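You operate a simulated robot arm through the tools that you are given. There is no shell and no other tool. Be economical: measure what you need, move in short steps, check, and stop when the job is done.

You run a simulated two-armed robot. Do the job below in one go: nothing can be reset, and whatever is moved stays where it is left.

JOB
Plug the filled tube: stand it in the holder, hold it and push its blue plug home.
Fine: shut the gate and level the rack first; both devices stay inside. Set down upright: blue-plug tube.

Only the result counts: the job must be done as asked and must still hold three seconds after the hand-in. Knocking over, shifting, dropping, spilling or breaking anything else fails it.

ROBOT AND FRAMES
Two 6-joint arms with two-finger parallel grippers on one trunk, on a base that drives. Base frame: it is fixed to the floor where the robot stands at the start and does not move with it; the origin is under the middle of the robot, x ahead of it, y to its left, z up. Lengths are in mm, angles in degrees, forces in N, time in s.
The left shoulder is at the start at [70, 166, 1227], the right one opposite. With the tool pointing down near the work surface each hand reaches from about 780 to 880 mm from the robot's upright axis, wherever it stands, measured 20 degrees to its own side. Places, roughly: blue end plug (5x3x4 cm) [700, 300, 900]; blue tape roll [750, 1000, 1000]; brake knob [800, 900, 1100]; chute gate [500, 0, 1100]; chute ram [600, -100, 1200]; crank latch [400, 1400, 1000]; leader clamp [700, 1400, 1200]; leader strip [1000, 1250, 750]; open holder [500, 800, 900]; pocket gauge [1000, 1000, 750]; seal dial [500, 1200, 1000]; seal heat switch [500, 1100, 1000]; seal lever [600, 1200, 1200]; take-up lock knob [600, 1600, 1000]; tape count zero key [500, 1000, 1000]; tape crank [500, 1400, 1000]. Payload 3.91 kg a hand.
The tool frame of a hand sits at the grasp point between the pads (the TCP): z along the fingers, y along the line on which they close. The tips reach 30 mm beyond it. The gripper opens to 110 mm. The fingers are 20 mm wide and 10 mm thick; the gripper's body (48 by 112 mm) begins 55 mm behind the TCP.
Orientation is that of the tool frame in the base frame, as [roll, pitch, yaw] about the fixed x, y, z axes, in that order (R = Rz(yaw) Ry(pitch) Rx(roll)). With the fingers straight down and closing along the base's y, the tool's x points along the base's -x, its y along +y and its z along -z.

CONTROLS
- The arms move only by the tool apply_moves. It takes "left_deltas", "right_deltas" or both (then of equal length, played together; a hand with none holds still); each is a list that holds one entry, the list of rows, each a list of 7 numbers: the shift along the base's x, y, z in units of 30 mm (1.0 is 30 mm), then the turn, a rotation vector about the base's x, y, z in units of 8 degrees (1.0 is 8 degrees), then the gripper command, from -1 (shut) to 1 (fully open), values between in proportion. In form: [[[x, y, z, wx, wy, wz, fingers], ...]]. A call has 1 to 20 rows; each row shifts and turns the commanded pose from where the row before left it. A call with a number of a shift or a turn outside -1 to 1 is refused whole. Each row takes 0.2 s and may step no farther than 50 mm and 8.6 degrees from the row before; otherwise, or with a gripper value out of range, the whole call is refused. Where a pose cannot be reached the arm comes as near as it can. A force on the tool above 70 N (or 10 N above the force at the start of the call, whichever is more), or a blocked arm, ends the call early, and 0.2 s more pass. Each finger travels about 108 mm/s and halts on what it meets, pressing with about 26 N; the grip force reading is that of the motor and also rises with nothing between the fingers. The clock runs only during rows and for 0.2 s after the last one: add rows that do not move to give the fingers time. The reply holds the time, the measured pose of the TCP, the force on the tool along the base axes, the opening and the grip force, in the units named above and with some noise, with the torque about the TCP (base axes, N m) and any sound that the robot's microphone picked up, and new pictures: "views" is both (left out), scene, wrist or none (wrist: the cameras of the hands that moved).
- Cameras (640 x 400 px; columns grow to the right, rows downward): "scene" is now at [112.3, 17.7, 1418.2]; the picture's right is [0.14, -0.99, 0.00], its down [-0.87, -0.13, -0.48] and it looks along [0.47, 0.07, -0.88] (base axes); focal length 226 px, centre (320, 200). "left" rides on the left gripper at [77, -7, -115] in its tool frame; the picture's right is [0.09, 1.00, 0.00], its down [-0.80, 0.07, -0.60] and it looks along [-0.59, 0.05, 0.80] (tool axes); focal length 270 px, centre (320, 200). "right" rides on the right gripper at [77, 7, -114] in its tool frame; the picture's right is [-0.09, 1.00, 0.00], its down [-0.80, -0.07, -0.59] and it looks along [-0.59, -0.05, 0.80] (tool axes); focal length 270 px, centre (320, 200). There is no depth. A picture from a camera that has moved, and an enlarged one, comes with that camera's place and axes in the base frame and with its lens. The place of the scene camera against the robot may be out by one fixed shift of up to 18 mm in any direction.
- lift_body(by): slides the trunk up (or, below 0, down) by that many mm; the arms and the scene camera ride with it, the base frame stays. It gives what a move gives, with no picture.
- drive_base(legs): drives the robot by 1 to 6 legs, each [ahead, left, turn to the left] in mm, mm and degrees, along the robot's own axes; the way and the turn of a leg run together, so that a leg with both is an arc; at most 1500 mm and 180 degrees a leg. The arms and the cameras ride along, it lands a little off, and it stops where it bumps. It gives what a move gives, and a new picture of the scene camera.
- turn_head(pan, tilt): turns the head with the scene camera to pan (to the left, within 86 degrees either way) and tilt (down, from -29 to 69), counted from straight ahead of the robot. It gives what a move gives, and a new picture of the scene camera.
- enlarge(camera, box): a new picture of the part [left, top, right, bottom] of that camera's present view, enlarged. No time passes.
- finish_job(): hands the job in; it is judged then, once.

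Go step by step. Nothing tells you exact positions but the pictures and the camera data: compare them with the known pose of the tool, close in by small moves and look again before you grip or let go. The budget is 120 turns and 260 pictures, counting those below and the enlarged ones. Unless the task says otherwise, let go and move clear before handing in, and close with one line.

The tools are called after "Emit:" as name(argument=value, ...) on one line, values as JSON. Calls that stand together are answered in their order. apply_moves: Moves the arms, as the interface text tells. Its arguments: {"type":"object","properties":{"left_deltas":{"type":"array"},"right_deltas":{"type":"array"},"views":{"type":"string","enum":["both","scene","wrist","none"]}},"required":[]} The other tools are called the same way: lift_body (by) slides the trunk up or down; drive_base (legs) drives the base; turn_head (pan, tilt) turns the head that bears the scene camera; enlarge (camera, box) takes an enlarged picture of a part of a camera's view; finish_job () hands the job in.

At the start:

```text
t: 0.0
left_tool_pos: [111.0, 313.3, 276.7]
left_tcp_rot: [175.3, 6.9, 178.0]
left_contact_force: [-0.7, -1.3, -0.2]
left_moment: [0.0, 0.02, 0.01]
left_finger_gap: 110.1
left_grasp_force: 0.0
right_tool_pos: [95.7, -309.5, 275.7]
right_tcp_rot: [-175.7, 5.8, -178.2]
right_contact_force: [-0.3, 0.4, -0.3]
right_moment: [-0.01, -0.04, 0.0]
right_finger_gap: 110.2
right_grasp_force: 0.0
trunk travel left (down, up): [-723.0, 217.0]
robot x, y, heading: [2.8, -3.6, -0.2]
head pan, tilt: [8.3, 61.4]
```

scene: 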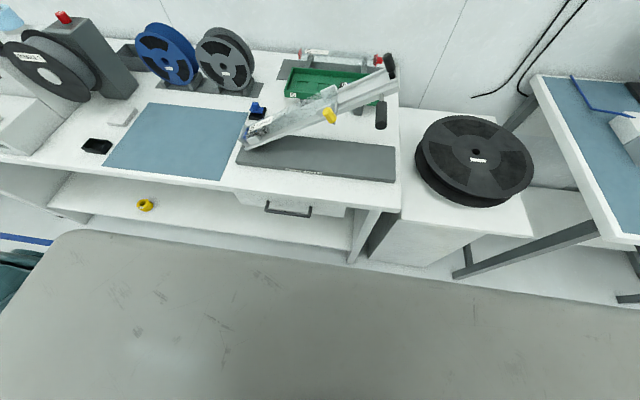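
right: 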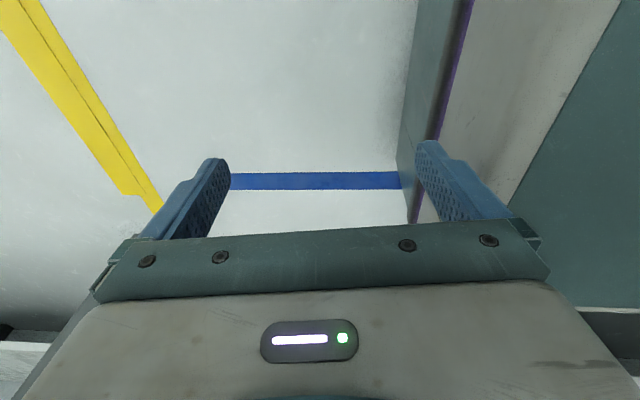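
left: 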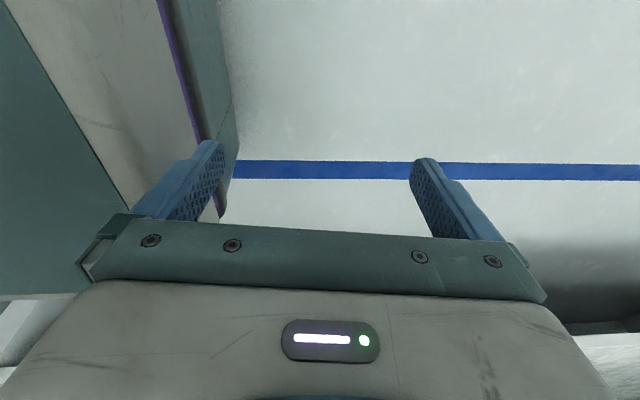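

I see a bench with a tilted chute, a blue plug beside it, a blue mat, and a black block that may be the holder. I'll look closer before moving.

Emit:
enlarge(camera="scene", box=[220, 30, 420, 190])

Emit:
enlarge(camera="scene", box=[0, 60, 240, 220])

Emit:
turn_head(pan=5, tilt=40)

Emit:
turn_head(pan=60, tilt=35)

```text
2.50 times, centred on (320, 110) of scene
camera zoom: at [112.3, 17.7, 1418.2], right [0.14, -0.99, 0.0], down [-0.87, -0.13, -0.48], along [0.47, 0.07, -0.88], focal length 566 px, centre (320, 425)
```

zoom: 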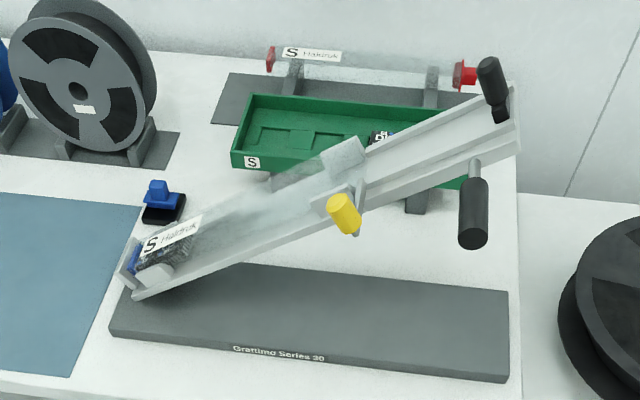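

```text
2.50 times, centred on (120, 140) of scene
camera zoom: at [112.3, 17.7, 1418.2], right [0.14, -0.99, 0.0], down [-0.87, -0.13, -0.48], along [0.47, 0.07, -0.88], focal length 566 px, centre (820, 350)
```

zoom: 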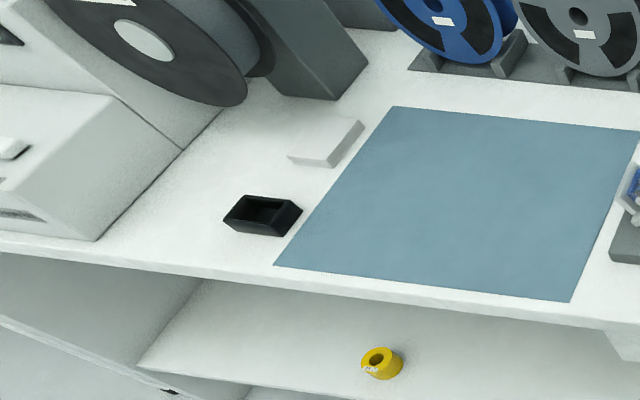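

```text
t: 0.8
left_tool_pos: [111.7, 314.3, 276.0]
left_tcp_rot: [175.3, 6.9, 178.0]
left_contact_force: [0.4, -0.7, 0.8]
left_moment: [0.0, -0.02, -0.01]
left_finger_gap: 109.8
left_grasp_force: 0.0
right_tool_pos: [95.7, -309.1, 276.0]
right_tcp_rot: [-175.7, 5.7, -178.3]
right_contact_force: [-0.1, -0.1, -0.5]
right_moment: [0.02, -0.01, 0.0]
right_finger_gap: 110.1
right_grasp_force: 0.0
trunk travel left (down, up): [-723.0, 217.0]
robot x, y, heading: [-2.6, 3.0, -0.0]
head pan, tilt: [5.0, 40.0]
camera scene: at [132.6, 15.7, 1446.5], right [0.09, -1.0, 0.0], down [-0.64, -0.06, -0.77], along [0.76, 0.07, -0.64], focal length 226 px, centre (320, 200)
```

scene: 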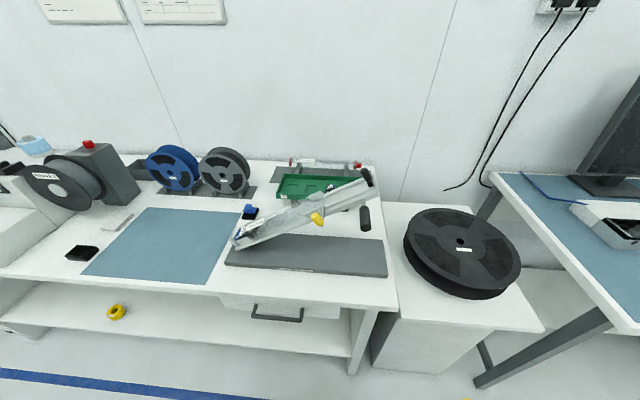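

```text
t: 2.1
left_tool_pos: [111.1, 313.7, 276.7]
left_tcp_rot: [175.2, 7.0, 178.0]
left_contact_force: [-0.3, -0.4, 0.4]
left_moment: [0.01, 0.02, -0.01]
left_finger_gap: 110.2
left_grasp_force: 0.0
right_tool_pos: [95.5, -309.8, 274.9]
right_tcp_rot: [-175.7, 5.8, -178.3]
right_contact_force: [-0.4, 0.5, -0.2]
right_moment: [-0.02, 0.01, 0.0]
right_finger_gap: 110.3
right_grasp_force: 0.0
trunk travel left (down, up): [-723.0, 217.0]
robot x, y, heading: [-5.2, 3.1, -0.1]
head pan, tilt: [60.0, 35.0]
camera scene: at [92.1, 84.5, 1454.1], right [0.87, -0.5, 0.0], down [-0.29, -0.5, -0.82], along [0.41, 0.71, -0.57], focal length 226 px, centre (320, 200)
```

scene: 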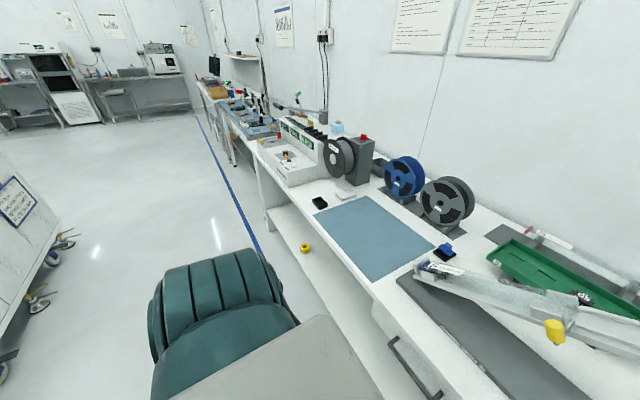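

The chute is tilted and holds a clear tube. I need to understand the gate, the ram and the tube, so I'll zoom in on them.

Emit:
turn_head(pan=12, tilt=50)

Emit:
enlarge(camera="scene", box=[240, 80, 340, 170])

Emit:
enlarge(camera="scene", box=[310, 60, 430, 160])

```text
t: 3.2
left_tool_pos: [110.7, 314.0, 276.9]
left_tcp_rot: [175.2, 6.8, 178.1]
left_contact_force: [0.7, -1.3, 0.5]
left_moment: [-0.01, -0.02, -0.02]
left_finger_gap: 110.0
left_grasp_force: 0.1
right_tool_pos: [94.5, -309.1, 275.2]
right_tcp_rot: [-175.7, 5.8, -178.2]
right_contact_force: [0.3, 0.1, 0.8]
right_moment: [0.02, 0.03, -0.06]
right_finger_gap: 110.0
right_grasp_force: 0.0
trunk travel left (down, up): [-723.0, 217.0]
robot x, y, heading: [-2.1, -1.1, -0.2]
head pan, tilt: [12.0, 50.0]
camera scene: at [123.3, 24.4, 1432.4], right [0.21, -0.98, 0.0], down [-0.75, -0.16, -0.64], along [0.63, 0.13, -0.77], focal length 226 px, centre (320, 200)
```

scene: 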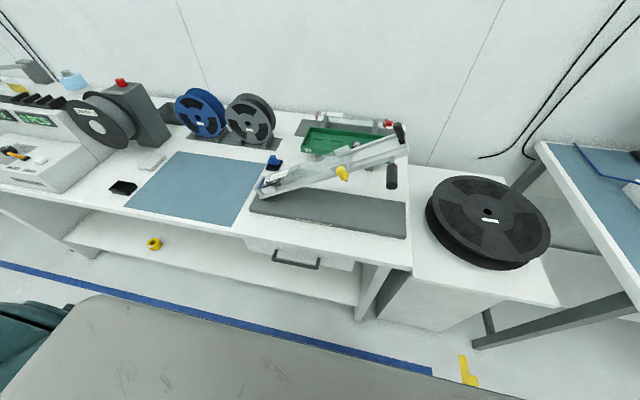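

```text
4.44 times, centred on (290, 125) of scene
camera zoom: at [123.3, 24.4, 1432.4], right [0.21, -0.98, 0.0], down [-0.75, -0.16, -0.64], along [0.63, 0.13, -0.77], focal length 1006 px, centre (453, 533)
```

zoom: 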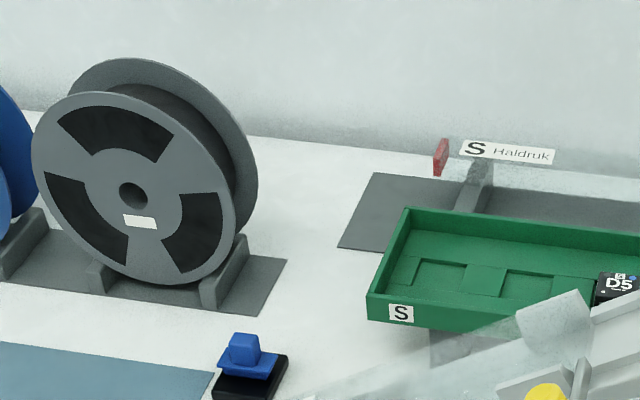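

```text
4.00 times, centred on (370, 110) of scene
camera zoom: at [123.3, 24.4, 1432.4], right [0.21, -0.98, 0.0], down [-0.75, -0.16, -0.64], along [0.63, 0.13, -0.77], focal length 905 px, centre (120, 560)
```

zoom: 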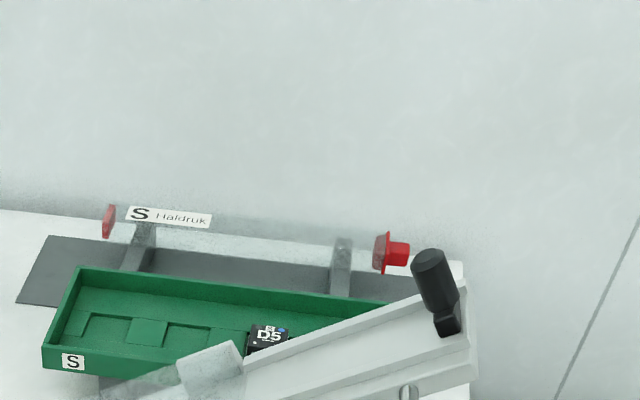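

Emit:
enlarge(camera="scene", box=[245, 145, 345, 215])

Emit:
enlarge(camera="scene", box=[310, 110, 420, 215])

```text
5.71 times, centred on (295, 180) of scene
camera zoom: at [123.3, 24.4, 1432.4], right [0.21, -0.98, 0.0], down [-0.75, -0.16, -0.64], along [0.63, 0.13, -0.77], focal length 1293 px, centre (463, 314)
```

zoom: 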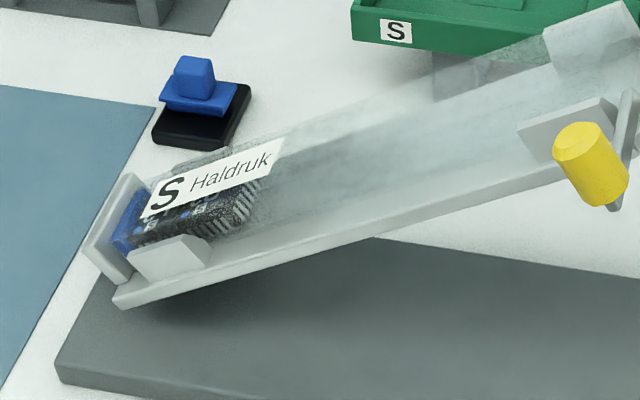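

```text
3.81 times, centred on (365, 162) of scene
camera zoom: at [123.3, 24.4, 1432.4], right [0.21, -0.98, 0.0], down [-0.75, -0.16, -0.64], along [0.63, 0.13, -0.77], focal length 862 px, centre (149, 343)
```

zoom: 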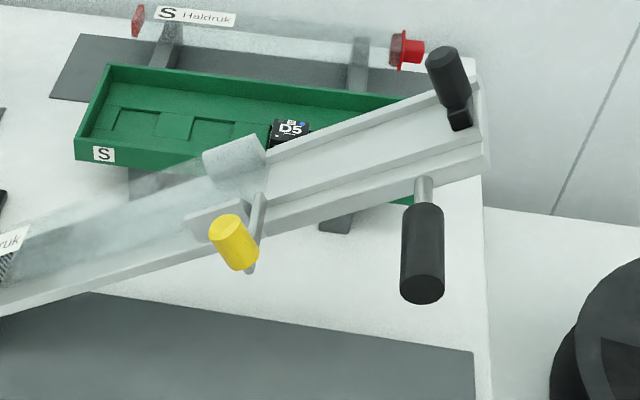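

The tube lies in the tilted chute with its plugged end low on the left. The gate has the yellow knob, and the chute's upper right end has a black side handle and a ram knob. I'll back off to make room for raising the arms.

Emit:
drive_base(legs=[[-450, 0, 0]])

Emit:
apply_moves(left_deltas=[[[0.8, 0, 0.9, 0, 0, 0, 1], [0.8, 0, 0.9, 0, 0, 0, 1], [0.8, 0, 0.9, 0, 0, 0, 1], [0.8, 0, 0.9, 0, 0, 0, 1], [0.8, 0, 0.9, 0, 0, 0, 1], [0.8, 0, 0.9, 0, 0, 0, 1], [0.8, 0, 0.9, 0, 0, 0, 1], [0.8, 0, 0.9, 0, 0, 0, 1], [0.8, 0, 0.9, 0, 0, 0, 1], [0.8, 0, 0.9, 0, 0, 0, 1], [0.8, 0, 0.9, 0, 0, 0, 1], [0.8, 0, 0.9, 0, 0, 0, 1], [0.8, 0, 0.9, 0, 0, 0, 1], [0.8, 0, 0.9, 0, 0, 0, 1], [0.8, 0, 0.9, 0, 0, 0, 1]]], right_deltas=[[[0.8, 0, 0.9, 0, 0, 0, 1], [0.8, 0, 0.9, 0, 0, 0, 1], [0.8, 0, 0.9, 0, 0, 0, 1], [0.8, 0, 0.9, 0, 0, 0, 1], [0.8, 0, 0.9, 0, 0, 0, 1], [0.8, 0, 0.9, 0, 0, 0, 1], [0.8, 0, 0.9, 0, 0, 0, 1], [0.8, 0, 0.9, 0, 0, 0, 1], [0.8, 0, 0.9, 0, 0, 0, 1], [0.8, 0, 0.9, 0, 0, 0, 1], [0.8, 0, 0.9, 0, 0, 0, 1], [0.8, 0, 0.9, 0, 0, 0, 1], [0.8, 0, 0.9, 0, 0, 0, 1], [0.8, 0, 0.9, 0, 0, 0, 1], [0.8, 0, 0.9, 0, 0, 0, 1]]], views="none")

```text
t: 5.9
left_tool_pos: [-329.5, 313.0, 277.9]
left_tcp_rot: [175.3, 7.1, 178.6]
left_contact_force: [0.6, -0.6, -0.1]
left_moment: [0.05, 0.01, 0.01]
left_finger_gap: 109.8
left_grasp_force: 0.1
right_tool_pos: [-337.2, -310.9, 274.0]
right_tcp_rot: [-175.6, 5.8, -177.5]
right_contact_force: [0.6, -0.7, -1.1]
right_moment: [-0.02, -0.01, 0.01]
right_finger_gap: 110.0
right_grasp_force: 0.0
trunk travel left (down, up): [-723.0, 217.0]
robot x, y, heading: [-434.4, -3.4, 0.6]
head pan, tilt: [12.0, 50.0]
camera scene: at [-314.3, 23.3, 1432.5], right [0.22, -0.98, 0.0], down [-0.75, -0.17, -0.64], along [0.63, 0.14, -0.77], focal length 226 px, centre (320, 200)
```

scene: 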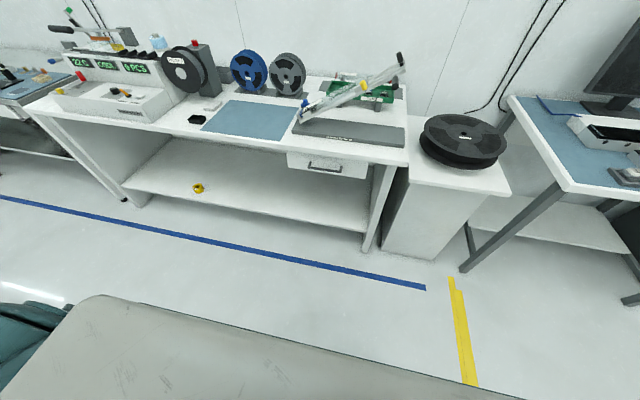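

```text
t: 9.1
left_tool_pos: [31.4, 313.3, 680.6]
left_tcp_rot: [175.3, 6.8, 178.5]
left_contact_force: [0.3, -0.1, -0.7]
left_moment: [0.04, -0.02, -0.01]
left_finger_gap: 110.2
left_grasp_force: 0.0
right_tool_pos: [23.4, -308.3, 679.1]
right_tcp_rot: [-175.7, 5.7, -177.5]
right_contact_force: [0.2, 0.3, -0.1]
right_moment: [-0.04, 0.01, -0.02]
right_finger_gap: 109.9
right_grasp_force: 0.1
trunk travel left (down, up): [-723.0, 217.0]
robot x, y, heading: [-438.9, -4.0, 0.6]
head pan, tilt: [12.0, 50.0]
```

Both arms rose freely, so I'll keep going to a working height with the tools level.

Emit:
apply_moves(left_deltas=[[[0.5, 0, 0.97, 0, 0, 0, 1], [0.5, 0, 0.97, 0, 0, 0, 1], [0.5, 0, 0.97, 0, 0, 0, 1], [0.5, 0, 0.97, 0, 0, 0, 1], [0.5, 0, 0.97, 0, 0, 0, 1], [0.5, 0, 0.97, 0, 0, 0, 1], [0.5, 0, 0.97, 0, 0, 0, 1], [0.5, 0, 0.97, 0, 0, 0, 1], [0.5, 0, 0.97, 0, 0, 0, 1], [0.5, 0, 0.97, 0, 0, 0, 1], [0.5, 0, 0.97, 0, 0, 0, 1], [0.5, 0, 0.97, 0, 0, 0, 1], [0.5, 0, 0.97, 0, 0, 0, 1], [0.5, 0, 0.97, 0, 0, 0, 1], [0.5, 0, 0.97, 0, 0, 0, 1], [0.5, 0, 0.97, 0, 0, 0, 1], [0.5, 0, 0.97, 0, 0, 0, 1], [0.5, 0, 0.97, 0, 0, 0, 1]]], right_deltas=[[[0.5, 0, 0.97, 0, 0, 0, 1], [0.5, 0, 0.97, 0, 0, 0, 1], [0.5, 0, 0.97, 0, 0, 0, 1], [0.5, 0, 0.97, 0, 0, 0, 1], [0.5, 0, 0.97, 0, 0, 0, 1], [0.5, 0, 0.97, 0, 0, 0, 1], [0.5, 0, 0.97, 0, 0, 0, 1], [0.5, 0, 0.97, 0, 0, 0, 1], [0.5, 0, 0.97, 0, 0, 0, 1], [0.5, 0, 0.97, 0, 0, 0, 1], [0.5, 0, 0.97, 0, 0, 0, 1], [0.5, 0, 0.97, 0, 0, 0, 1], [0.5, 0, 0.97, 0, 0, 0, 1], [0.5, 0, 0.97, 0, 0, 0, 1], [0.5, 0, 0.97, 0, 0, 0, 1], [0.5, 0, 0.97, 0, 0, 0, 1], [0.5, 0, 0.97, 0, 0, 0, 1], [0.5, 0, 0.97, 0, 0, 0, 1]]], views="both")

```text
t: 12.9
left_tool_pos: [367.2, 334.2, 1107.3]
left_tcp_rot: [175.4, 7.0, 178.6]
left_contact_force: [-0.1, 0.4, 0.2]
left_moment: [-0.05, 0.01, 0.01]
left_finger_gap: 109.9
left_grasp_force: 0.1
left hand out of reach, approached as far as the arm can: row 6, 7, 8, 9, 10, 11, 12, 13, 14
right_tool_pos: [364.7, -335.9, 1089.1]
right_tcp_rot: [-175.7, 5.8, -177.5]
right_contact_force: [0.7, 0.0, -0.2]
right_moment: [0.0, 0.0, 0.01]
right_finger_gap: 110.1
right_grasp_force: 0.0
right hand out of reach, approached as far as the arm can: row 6, 7, 8, 9, 10, 11, 12, 13, 14, 15
trunk travel left (down, up): [-723.0, 217.0]
robot x, y, heading: [-436.0, -0.5, 0.5]
head pan, tilt: [12.0, 50.0]
camera scene: at [-314.2, 23.3, 1432.3], right [0.22, -0.98, 0.0], down [-0.75, -0.17, -0.64], along [0.63, 0.14, -0.77], focal length 226 px, centre (320, 200)
camera right: at [277.3, -324.5, 1193.2], right [0.05, 1.0, -0.07], down [0.74, 0.01, 0.68], along [0.67, -0.08, -0.73], focal length 270 px, centre (320, 200)
camera left: at [277.1, 320.0, 1211.2], right [-0.07, 0.99, 0.07], down [0.72, 0.01, 0.69], along [0.69, 0.1, -0.72], focal length 270 px, centre (320, 200)
```

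scene: 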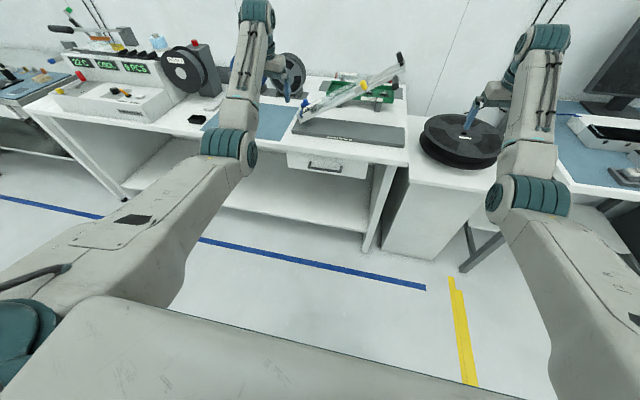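
right: 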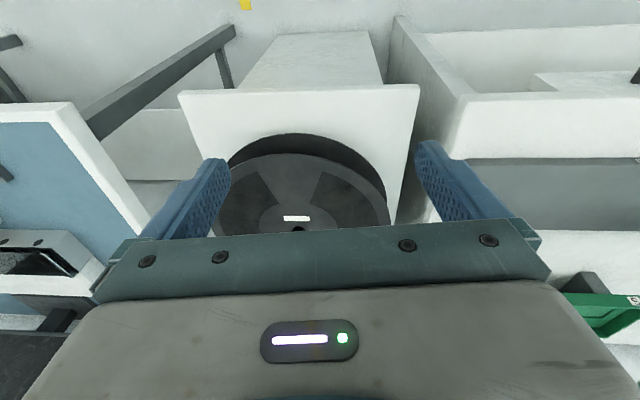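
left: 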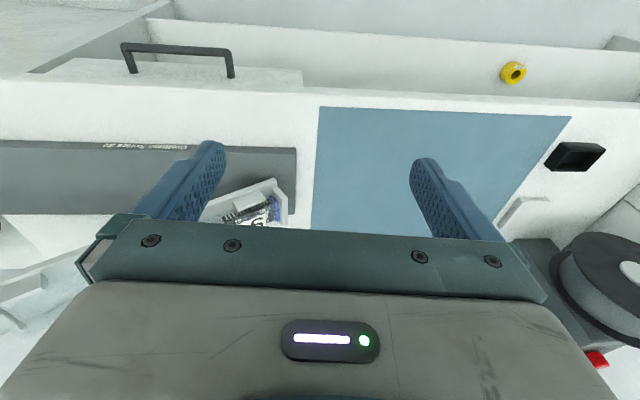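

The arms are up and the chute is visible between them. I'll zoom in on the chute from this angle.

Emit:
enlarge(camera="scene", box=[285, 45, 415, 145])

Emit:
enlarge(camera="scene", box=[340, 60, 400, 110])

Emit:
enlarge(camera="left", box=[200, 160, 310, 230])

```text
4.00 times, centred on (350, 95) of scene
camera zoom: at [-314.2, 23.3, 1432.3], right [0.22, -0.98, 0.0], down [-0.75, -0.17, -0.64], along [0.63, 0.14, -0.77], focal length 905 px, centre (200, 620)
```

zoom: 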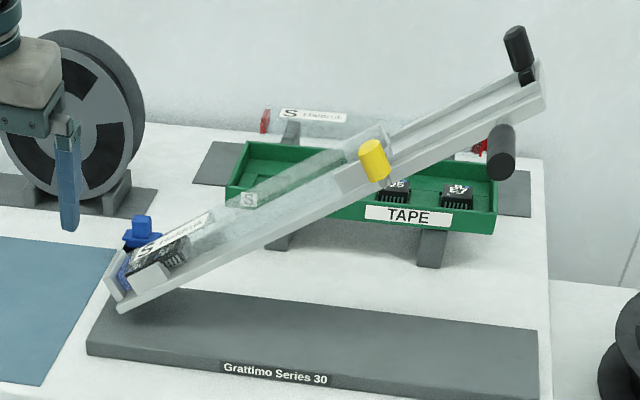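

```text
8.00 times, centred on (370, 85) of scene
camera zoom: at [-314.2, 23.3, 1432.3], right [0.22, -0.98, 0.0], down [-0.75, -0.17, -0.64], along [0.63, 0.14, -0.77], focal length 1810 px, centre (-80, 1120)
```

zoom: 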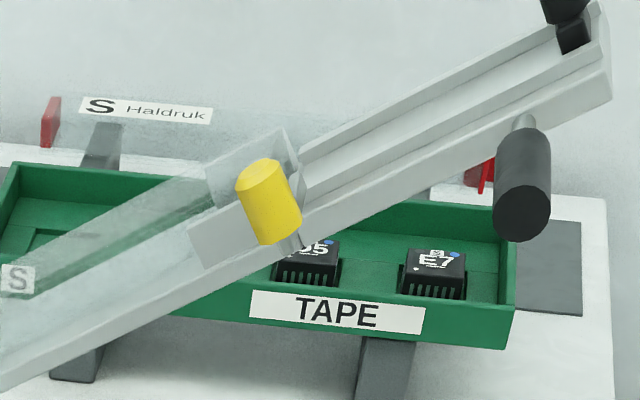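

```text
5.71 times, centred on (255, 195) of left
camera zoom: at [277.1, 320.0, 1211.2], right [-0.07, 0.99, 0.07], down [0.72, 0.01, 0.69], along [0.69, 0.1, -0.72], focal length 1544 px, centre (691, 229)
```

zoom: 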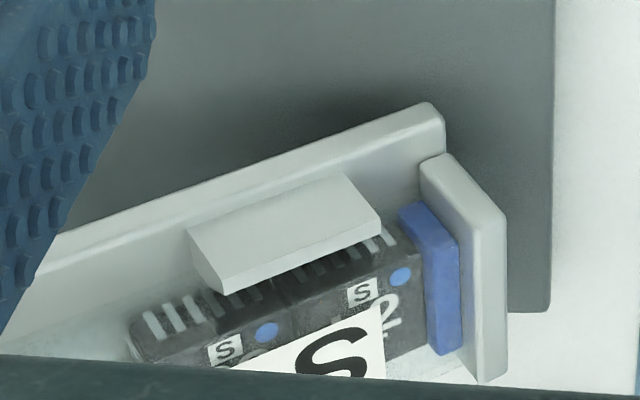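

The gate plate sits at the tube's mouth. I'll bring the right hand's camera to the middle, tilted forward, to see how it moves.

Emit:
apply_moves(right_deltas=[[[-0.3, 0.9, 0.2, 0, -0.45, 0, 1], [-0.3, 0.9, 0.2, 0, -0.45, 0, 1], [-0.3, 0.9, 0.2, 0, -0.45, 0, 1], [-0.3, 0.9, 0.2, 0, -0.45, 0, 1], [-0.3, 0.9, 0.2, 0, -0.45, 0, 1], [-0.3, 0.9, 0.2, 0, -0.45, 0, 1], [-0.3, 0.9, 0.2, 0, -0.45, 0, 1], [-0.3, 0.9, 0.2, 0, -0.45, 0, 1], [-0.3, 0.9, 0.2, 0, -0.45, 0, 1], [-0.3, 0.9, 0.2, 0, -0.45, 0, 1]]], views="wrist")

```text
t: 15.1
left_tool_pos: [367.3, 332.9, 1107.1]
left_tcp_rot: [175.3, 6.9, 178.6]
left_contact_force: [0.2, 0.2, 0.3]
left_moment: [-0.02, 0.03, -0.03]
left_finger_gap: 110.0
left_grasp_force: 0.1
right_tool_pos: [292.0, -86.3, 1145.8]
right_tcp_rot: [-173.8, 41.7, -176.6]
right_contact_force: [-0.6, 0.2, -0.1]
right_moment: [-0.03, 0.0, 0.03]
right_finger_gap: 109.7
right_grasp_force: 0.0
right hand out of reach, approached as far as the arm can: row 2, 10
trunk travel left (down, up): [-723.0, 217.0]
robot x, y, heading: [-438.6, -1.0, 0.6]
head pan, tilt: [12.0, 50.0]
camera right: at [158.9, -74.7, 1178.8], right [0.08, 1.0, -0.02], down [0.2, 0.0, 0.98], along [0.98, -0.08, -0.2], focal length 270 px, centre (320, 200)
```

right: 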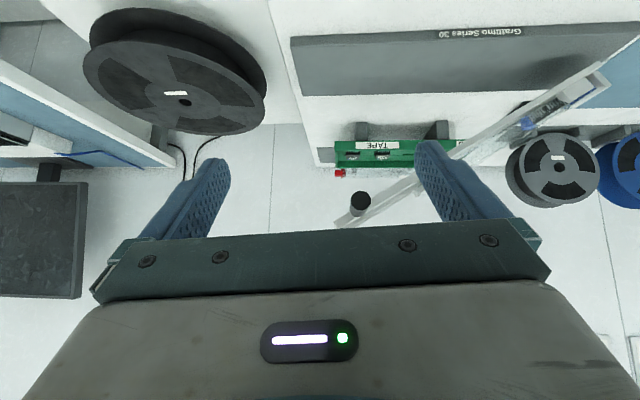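

Emit:
apply_moves(right_deltas=[[[0, 1, 0, 0, 0, 0, 1], [0, 1, 0, 0, 0, 0, 1], [0, 1, 0, 0, 0, 0, 1], [0, 0.5, 0, 0, 0, 0, 1]]], views="wrist")

Emit:
enlarge(camera="right", box=[250, 120, 430, 240])

```text
t: 16.1
left_tool_pos: [366.9, 334.9, 1107.0]
left_tcp_rot: [175.4, 7.0, 178.6]
left_contact_force: [-0.1, -0.4, -0.2]
left_moment: [0.03, -0.03, -0.02]
left_finger_gap: 110.0
left_grasp_force: 0.1
right_tool_pos: [341.2, -52.9, 1152.9]
right_tcp_rot: [-173.8, 41.8, -176.7]
right_contact_force: [0.7, -0.3, -0.7]
right_moment: [0.01, -0.01, 0.0]
right_finger_gap: 109.7
right_grasp_force: 0.0
right hand out of reach, approached as far as the arm can: row 1, 2, 3, 4
trunk travel left (down, up): [-723.0, 217.0]
robot x, y, heading: [-437.7, -4.2, 0.7]
head pan, tilt: [12.0, 50.0]
camera right: at [208.8, -40.3, 1185.2], right [0.08, 1.0, -0.02], down [0.2, 0.01, 0.98], along [0.98, -0.08, -0.2], focal length 270 px, centre (320, 200)
```

right: 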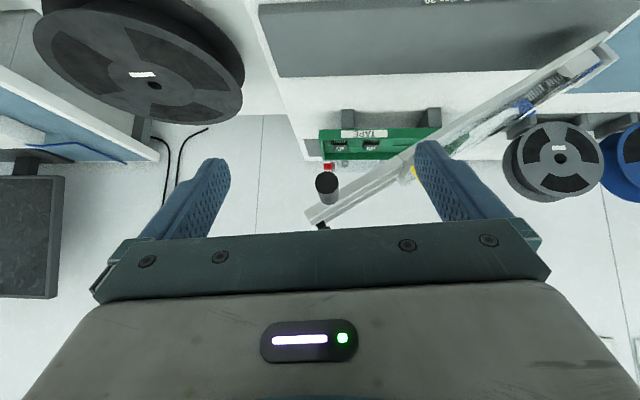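

```text
3.33 times, centred on (340, 180) of right
camera zoom: at [208.8, -40.3, 1185.2], right [0.08, 1.0, -0.02], down [0.2, 0.01, 0.98], along [0.98, -0.08, -0.2], focal length 901 px, centre (253, 267)
```

zoom: 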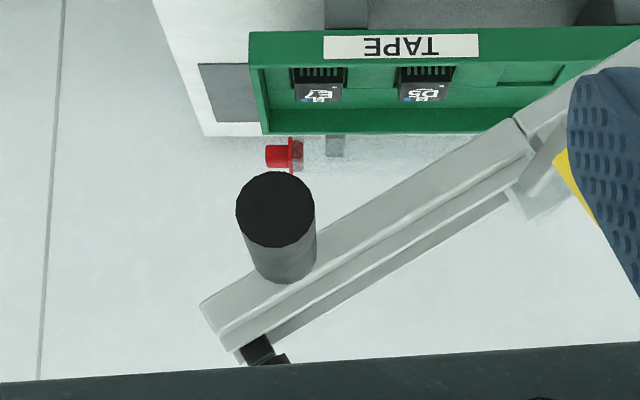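

The right arm can't go further across the body, so I'll shift the base left to put the gate in its view.

Emit:
drive_base(legs=[[0, 130, 0]])

Emit:
enlarge(camera="right", box=[240, 100, 420, 220])

Emit:
enlarge(camera="scene", box=[300, 40, 460, 150])

```text
t: 17.4
left_tool_pos: [367.3, 458.4, 1107.6]
left_tcp_rot: [175.4, 6.9, 178.4]
left_contact_force: [-0.4, 0.6, 0.1]
left_moment: [0.01, 0.01, 0.0]
left_finger_gap: 110.0
left_grasp_force: 0.0
right_tool_pos: [339.2, 72.8, 1152.2]
right_tcp_rot: [-173.9, 41.8, -176.9]
right_contact_force: [-0.4, 0.3, -0.1]
right_moment: [0.0, 0.0, 0.0]
right_finger_gap: 110.1
right_grasp_force: 0.0
trunk travel left (down, up): [-723.0, 217.0]
robot x, y, heading: [-439.1, 125.1, 0.4]
head pan, tilt: [12.0, 50.0]
camera scene: at [-314.8, 150.2, 1432.4], right [0.22, -0.98, 0.0], down [-0.75, -0.16, -0.64], along [0.63, 0.14, -0.77], focal length 226 px, centre (320, 200)
```

scene: 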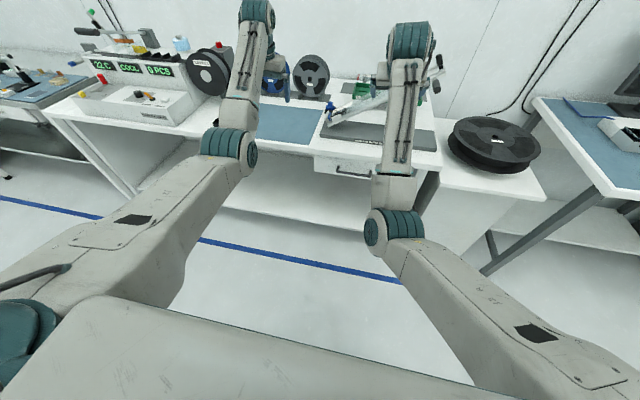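

```text
3.33 times, centred on (330, 160) of right
camera zoom: at [207.3, 85.0, 1185.3], right [0.08, 1.0, -0.02], down [0.2, 0.0, 0.98], along [0.98, -0.09, -0.2], focal length 901 px, centre (287, 333)
```

zoom: 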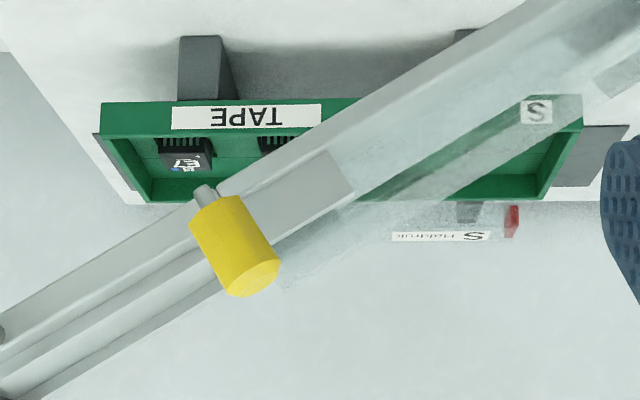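

```text
3.64 times, centred on (380, 95) of scene
camera zoom: at [-314.8, 150.2, 1432.4], right [0.22, -0.98, 0.0], down [-0.75, -0.16, -0.64], along [0.63, 0.14, -0.77], focal length 823 px, centre (102, 582)
```

zoom: 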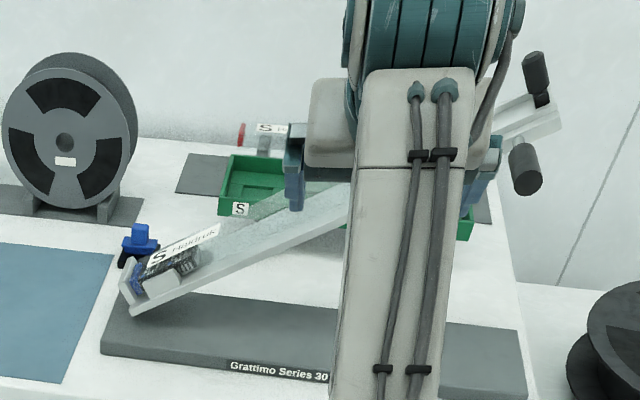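

Emit:
enlarge(camera="right", box=[285, 135, 345, 195])

Emit:
enlarge(camera="right", box=[230, 150, 330, 230])

```text
6.67 times, centred on (315, 165) of right
camera zoom: at [207.3, 85.0, 1185.3], right [0.08, 1.0, -0.02], down [0.2, 0.0, 0.98], along [0.98, -0.09, -0.2], focal length 1802 px, centre (353, 433)
```

zoom: 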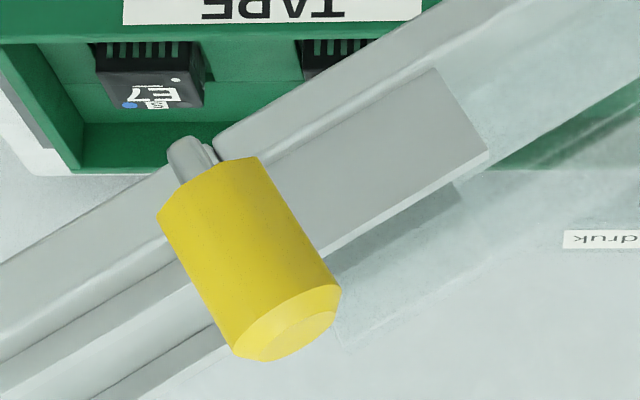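

```text
5.00 times, centred on (280, 190) of right
camera zoom: at [207.3, 85.0, 1185.3], right [0.08, 1.0, -0.02], down [0.2, 0.0, 0.98], along [0.98, -0.09, -0.2], focal length 1351 px, centre (520, 250)
```

zoom: 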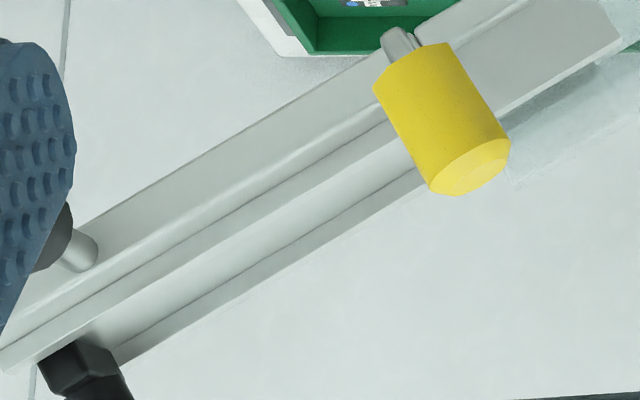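

The knob stands up from the chute's front side on what looks like a slide. I want a more overhead view to tell a slide from a swing.

Emit:
apply_moves(right_deltas=[[[0, 0, 0.8, 0, 0.45, 0, 1], [0, 0, 0.8, 0, 0.45, 0, 1], [0, 0, 0.8, 0, 0.45, 0, 1], [0, 0, 0.8, 0, 0.45, 0, 1], [0, 0, 0, 0, 0.45, 0, 1], [0, 0, 0, 0, 0.45, 0, 1], [0, 0, 0, 0, 0.45, 0, 1], [0, 0, 0, 0, 0.45, 0, 1], [0, 0, 0, 0, 0.45, 0, 1], [0, 0, 0, 0, 0.45, 0, 1]]], views="wrist")

```text
t: 19.6
left_tool_pos: [366.8, 459.9, 1107.9]
left_tcp_rot: [175.4, 7.0, 178.4]
left_contact_force: [-0.4, -0.1, 0.2]
left_moment: [-0.04, 0.01, -0.01]
left_finger_gap: 110.1
left_grasp_force: 0.1
right_tool_pos: [353.1, 78.7, 1247.5]
right_tcp_rot: [-175.5, 5.7, -177.7]
right_contact_force: [0.0, 0.1, -1.2]
right_moment: [-0.03, 0.01, 0.01]
right_finger_gap: 110.0
right_grasp_force: 0.0
right hand out of reach, approached as far as the arm can: row 6, 7
trunk travel left (down, up): [-723.0, 217.0]
robot x, y, heading: [-440.2, 128.8, 0.3]
head pan, tilt: [12.0, 50.0]
camera right: at [267.2, 90.9, 1352.0], right [0.05, 1.0, -0.07], down [0.74, 0.01, 0.68], along [0.67, -0.09, -0.73], focal length 270 px, centre (320, 200)
```

right: 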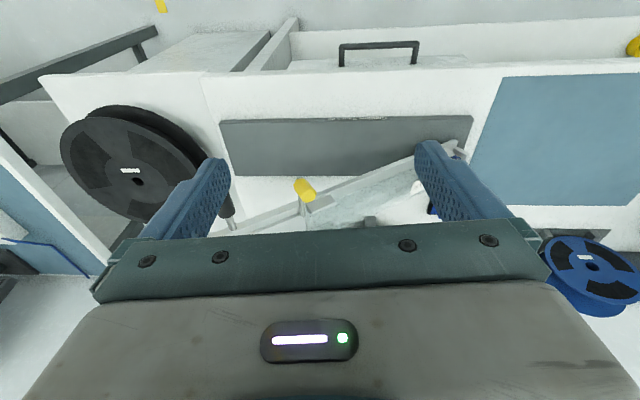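

Emit:
enlarge(camera="right", box=[260, 160, 360, 240])

Emit:
enlarge(camera="right", box=[200, 110, 480, 240])

```text
5.00 times, centred on (310, 200) of right
camera zoom: at [267.2, 90.9, 1352.0], right [0.05, 1.0, -0.07], down [0.74, 0.01, 0.68], along [0.67, -0.09, -0.73], focal length 1351 px, centre (370, 200)
```

zoom: 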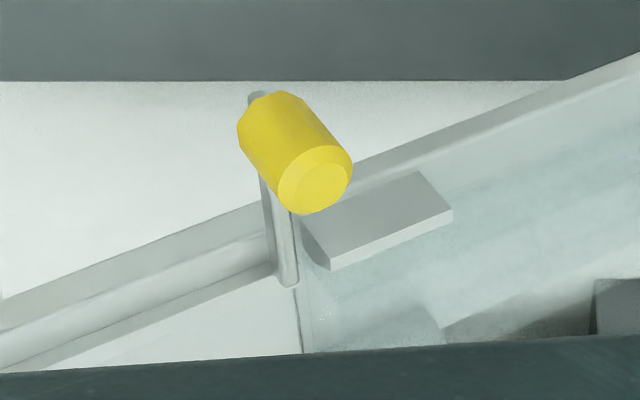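

```text
2.29 times, centred on (340, 175) of right
camera zoom: at [267.2, 90.9, 1352.0], right [0.05, 1.0, -0.07], down [0.74, 0.01, 0.68], along [0.67, -0.09, -0.73], focal length 618 px, centre (274, 257)
```

zoom: 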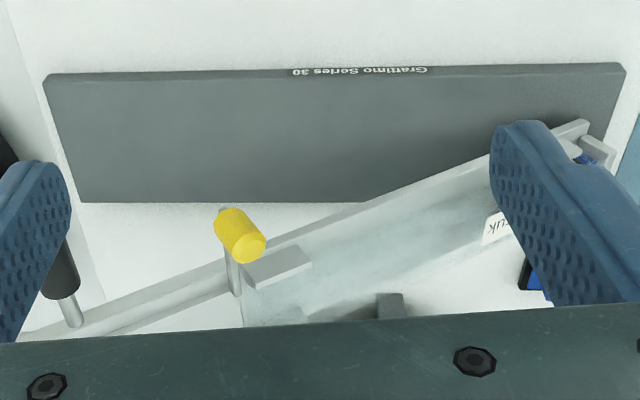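

The overhead view settles it: the gate is a bar sticking out of the front wall with the knob on its outer end, so shutting it means pushing the knob in +x. I put the knob at about [483, 42, 1101]. I'll reposition the base so the right hand can reach it.

Emit:
drive_base(legs=[[90, 110, 0]])

Emit:
apply_moves(right_deltas=[[[0, -0.9, 0, 0, 0, 0, -1], [0, -0.9, 0, 0, 0, 0, -1], [0, -0.9, 0, 0, 0, 0, -1], [0, -0.9, 0, 0, 0, 0, -1], [0, -0.9, 0, 0, 0, 0, -1]]], views="wrist")

```text
t: 20.9
left_tool_pos: [453.1, 569.4, 1109.5]
left_tcp_rot: [175.4, 7.0, 178.4]
left_contact_force: [0.4, 0.3, 0.5]
left_moment: [0.08, -0.02, 0.01]
left_finger_gap: 110.0
left_grasp_force: 0.0
right_tool_pos: [440.9, 187.0, 1247.3]
right_tcp_rot: [-175.8, 5.9, -177.6]
right_contact_force: [-0.2, -0.4, 0.7]
right_moment: [0.0, -0.02, -0.02]
right_finger_gap: 110.0
right_grasp_force: 0.1
trunk travel left (down, up): [-723.0, 217.0]
robot x, y, heading: [-355.5, 235.0, 0.2]
head pan, tilt: [12.0, 50.0]
camera scene: at [-229.0, 260.9, 1432.6], right [0.22, -0.98, 0.0], down [-0.75, -0.16, -0.64], along [0.63, 0.14, -0.77], focal length 226 px, centre (320, 200)
```

scene: 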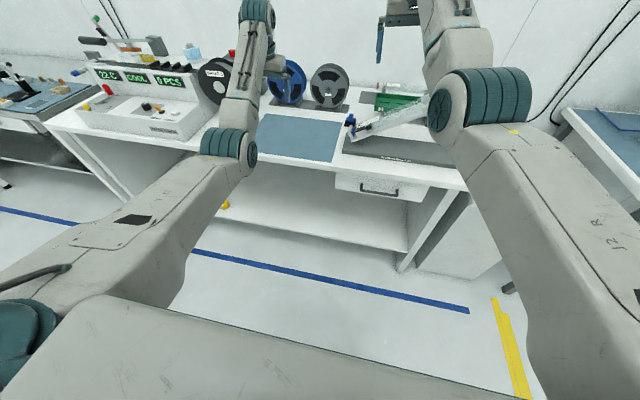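

```text
t: 22.1
left_tool_pos: [454.1, 569.6, 1108.3]
left_tcp_rot: [175.2, 7.0, 178.4]
left_contact_force: [0.2, 0.1, 0.2]
left_moment: [0.0, -0.02, 0.0]
left_finger_gap: 109.9
left_grasp_force: 0.1
right_tool_pos: [464.7, 55.3, 1248.8]
right_tcp_rot: [-175.7, 5.8, -177.8]
right_contact_force: [0.1, 0.2, 0.5]
right_moment: [0.0, -0.01, 0.02]
right_finger_gap: 0.0
right_grasp_force: 26.7
right hand out of reach, approached as far as the arm can: row 1, 2, 3, 4
trunk travel left (down, up): [-723.0, 217.0]
robot x, y, heading: [-355.0, 239.8, 0.4]
head pan, tilt: [12.0, 50.0]
camera right: at [377.7, 68.3, 1354.4], right [0.06, 1.0, -0.07], down [0.74, 0.0, 0.68], along [0.67, -0.09, -0.73], focal length 270 px, centre (320, 200)
```

right: 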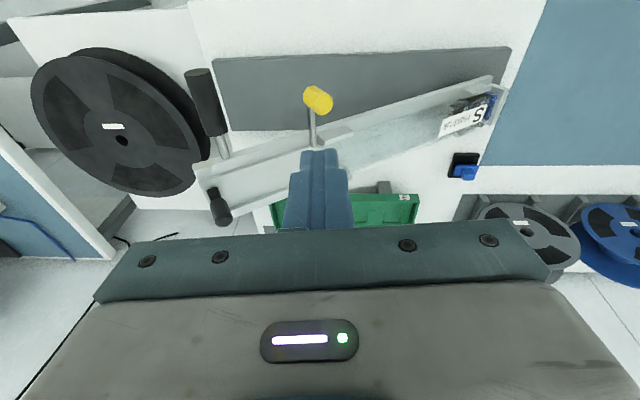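

Emit:
apply_moves(right_deltas=[[[-0.95, -0.4, 0, 0, 0, 0, -1], [0, 0, -0.85, 0, 0, 0, -1], [0, 0, -0.85, 0, 0, 0, -1], [0, 0, -0.85, 0, 0, 0, -1], [0, 0, -0.85, 0, 0, 0, -1], [0, 0, -0.7, 0, 0, 0, -1]]], views="wrist")

```text
t: 23.5
left_tool_pos: [453.9, 567.0, 1109.9]
left_tcp_rot: [175.2, 7.1, 178.3]
left_contact_force: [-0.1, -0.3, -0.9]
left_moment: [0.0, -0.02, 0.03]
left_finger_gap: 109.9
left_grasp_force: 0.2
right_tool_pos: [466.0, 43.9, 1132.8]
right_tcp_rot: [-175.6, 6.0, -177.8]
right_contact_force: [-1.9, -7.5, 8.5]
right_moment: [-0.28, -0.08, -0.07]
right_finger_gap: 0.1
right_grasp_force: 26.2
right hand out of reach, approached as far as the arm can: row 1, 3
trunk travel left (down, up): [-723.0, 217.0]
robot x, y, heading: [-351.6, 238.8, 0.3]
head pan, tilt: [12.0, 50.0]
camera right: at [377.8, 57.0, 1237.1], right [0.06, 1.0, -0.07], down [0.74, 0.0, 0.68], along [0.68, -0.09, -0.73], focal length 270 px, centre (320, 200)
```

right: 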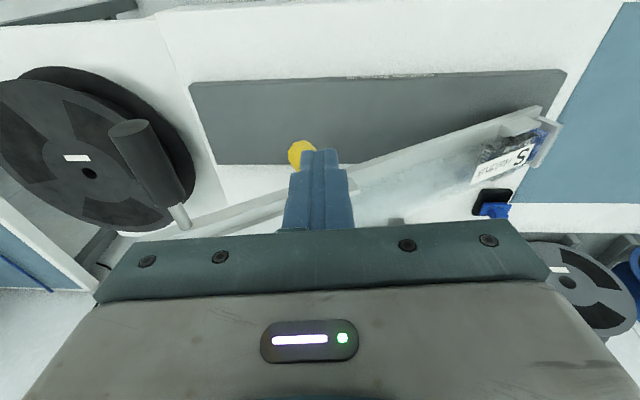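

The inner reach limit kept the hand too far forward, so it touched the knob's top lightly. I'll lift, back the base off a little and come in again.

Emit:
apply_moves(right_deltas=[[[0, 0, 0.9, 0, 0, 0, -1], [0, 0, 0.6, 0, 0, 0, -1]]], views="none")

Emit:
drive_base(legs=[[-60, 0, 0]])

Emit:
apply_moves(right_deltas=[[[0, 0, 0, 0, 0, 0, -1]]], views="wrist")

```text
t: 24.1
left_tool_pos: [453.6, 570.3, 1108.5]
left_tcp_rot: [175.3, 7.0, 178.4]
left_contact_force: [0.0, 0.1, -1.4]
left_moment: [0.01, -0.01, -0.01]
left_finger_gap: 109.9
left_grasp_force: 0.0
right_tool_pos: [466.7, 46.7, 1177.3]
right_tcp_rot: [-175.6, 6.0, -177.7]
right_contact_force: [-0.1, 0.5, -0.1]
right_moment: [0.0, -0.03, -0.01]
right_finger_gap: 0.0
right_grasp_force: 26.4
trunk travel left (down, up): [-723.0, 217.0]
robot x, y, heading: [-348.4, 237.4, 0.4]
head pan, tilt: [12.0, 50.0]
```

```text
t: 25.1
left_tool_pos: [402.3, 570.7, 1102.3]
left_tcp_rot: [175.5, 6.5, 178.4]
left_contact_force: [0.1, -0.3, 0.0]
left_moment: [0.01, 0.02, 0.04]
left_finger_gap: 110.1
left_grasp_force: 0.1
right_tool_pos: [415.2, 47.2, 1170.0]
right_tcp_rot: [-175.6, 5.4, -177.7]
right_contact_force: [1.8, -1.1, -0.3]
right_moment: [-0.01, 0.05, -0.01]
right_finger_gap: 0.0
right_grasp_force: 26.1
trunk travel left (down, up): [-723.0, 217.0]
robot x, y, heading: [-410.7, 239.7, 0.5]
head pan, tilt: [12.0, 50.0]
camera scene: at [-278.3, 262.6, 1431.4], right [0.22, -0.98, 0.0], down [-0.75, -0.17, -0.64], along [0.62, 0.14, -0.77], focal length 226 px, centre (320, 200)
```

scene: 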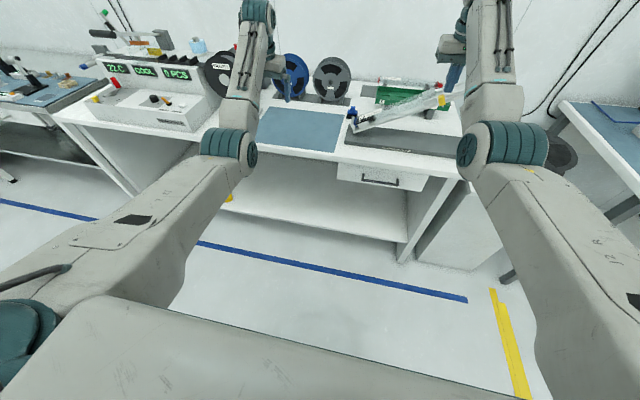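

```text
t: 25.5
left_tool_pos: [395.2, 570.9, 1106.9]
left_tcp_rot: [175.5, 6.8, 178.4]
left_contact_force: [0.6, -0.3, -1.0]
left_moment: [-0.03, 0.06, -0.02]
left_finger_gap: 110.2
left_grasp_force: 0.1
right_tool_pos: [410.2, 47.4, 1174.4]
right_tcp_rot: [-175.7, 5.7, -177.7]
right_contact_force: [0.1, 0.4, -0.1]
right_moment: [-0.01, 0.05, 0.03]
right_finger_gap: 0.2
right_grasp_force: 25.6
trunk travel left (down, up): [-723.0, 217.0]
robot x, y, heading: [-407.8, 236.7, 0.2]
head pan, tilt: [12.0, 50.0]
camera right: at [323.1, 59.7, 1279.4], right [0.06, 1.0, -0.07], down [0.74, 0.0, 0.67], along [0.67, -0.09, -0.73], focal length 270 px, centre (320, 200)
```

right: 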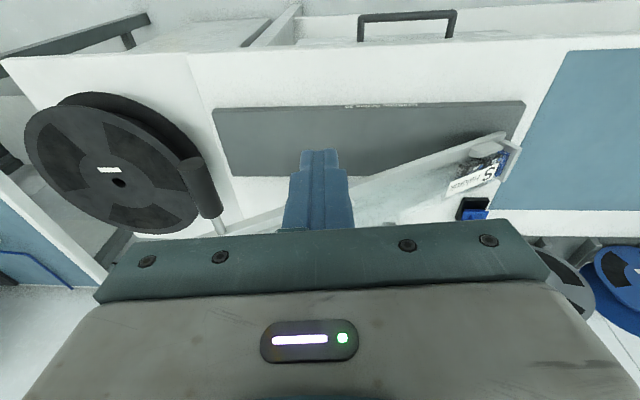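

Emit:
apply_moves(right_deltas=[[[0, -0.15, -0.85, 0, 0, 0, -1], [0.2, 0, -0.82, 0, 0, 0, -1], [0.9, 0, 0, 0, 0, 0, -1], [0.4, 0, 0, 0, 0, 0, -1]]], views="both")

Emit:
enlarge(camera="scene", box=[400, 60, 500, 140])

```text
t: 26.5
left_tool_pos: [394.4, 570.2, 1107.4]
left_tcp_rot: [175.3, 6.9, 178.4]
left_contact_force: [0.2, 0.1, 0.6]
left_moment: [0.01, 0.01, 0.01]
left_finger_gap: 110.0
left_grasp_force: 0.0
right_tool_pos: [440.5, 43.2, 1126.7]
right_tcp_rot: [-175.6, 6.0, -177.6]
right_contact_force: [-0.7, 0.9, -0.5]
right_moment: [0.01, -0.03, 0.0]
right_finger_gap: 0.0
right_grasp_force: 25.9
right hand out of reach, approached as far as the arm can: row 4
trunk travel left (down, up): [-723.0, 217.0]
robot x, y, heading: [-407.0, 234.7, 0.6]
head pan, tilt: [12.0, 50.0]
camera scene: at [-287.1, 261.9, 1432.5], right [0.22, -0.98, 0.0], down [-0.75, -0.16, -0.64], along [0.63, 0.14, -0.77], focal length 226 px, centre (320, 200)
camera right: at [354.3, 55.4, 1231.1], right [0.06, 1.0, -0.07], down [0.74, 0.0, 0.68], along [0.67, -0.09, -0.73], focal length 270 px, centre (320, 200)
```

scene: 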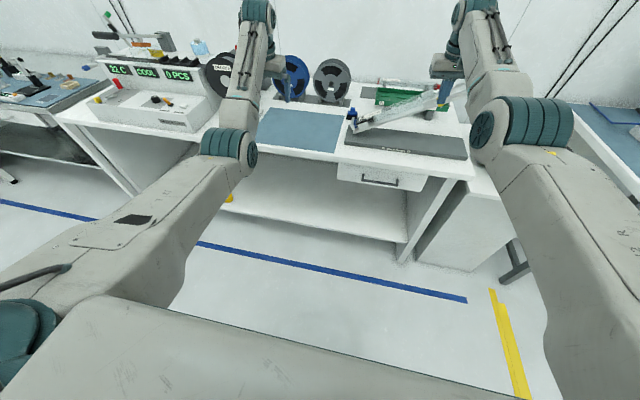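
right: 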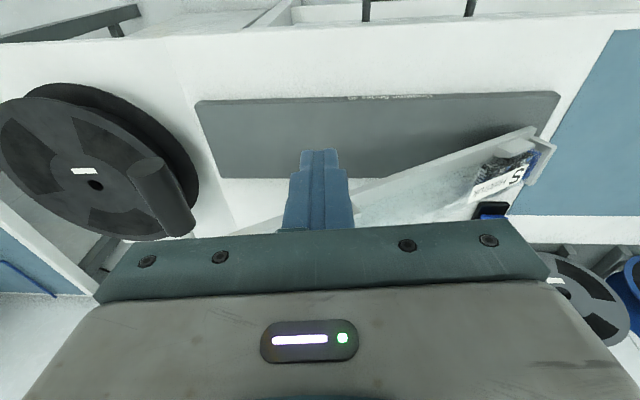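

```text
5.00 times, centred on (450, 100) of scene
camera zoom: at [-287.1, 261.9, 1432.5], right [0.22, -0.98, 0.0], down [-0.75, -0.16, -0.64], along [0.63, 0.14, -0.77], focal length 1131 px, centre (-330, 700)
```

zoom: 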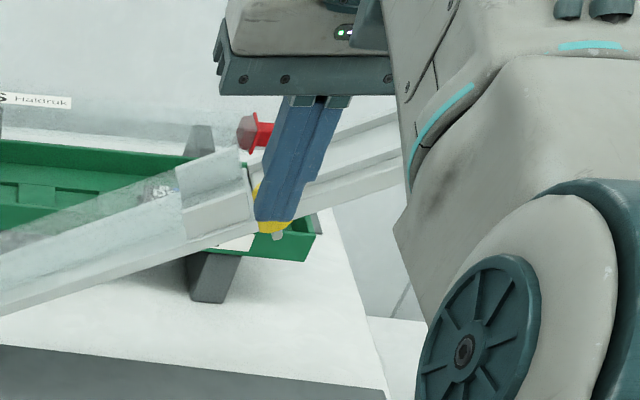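

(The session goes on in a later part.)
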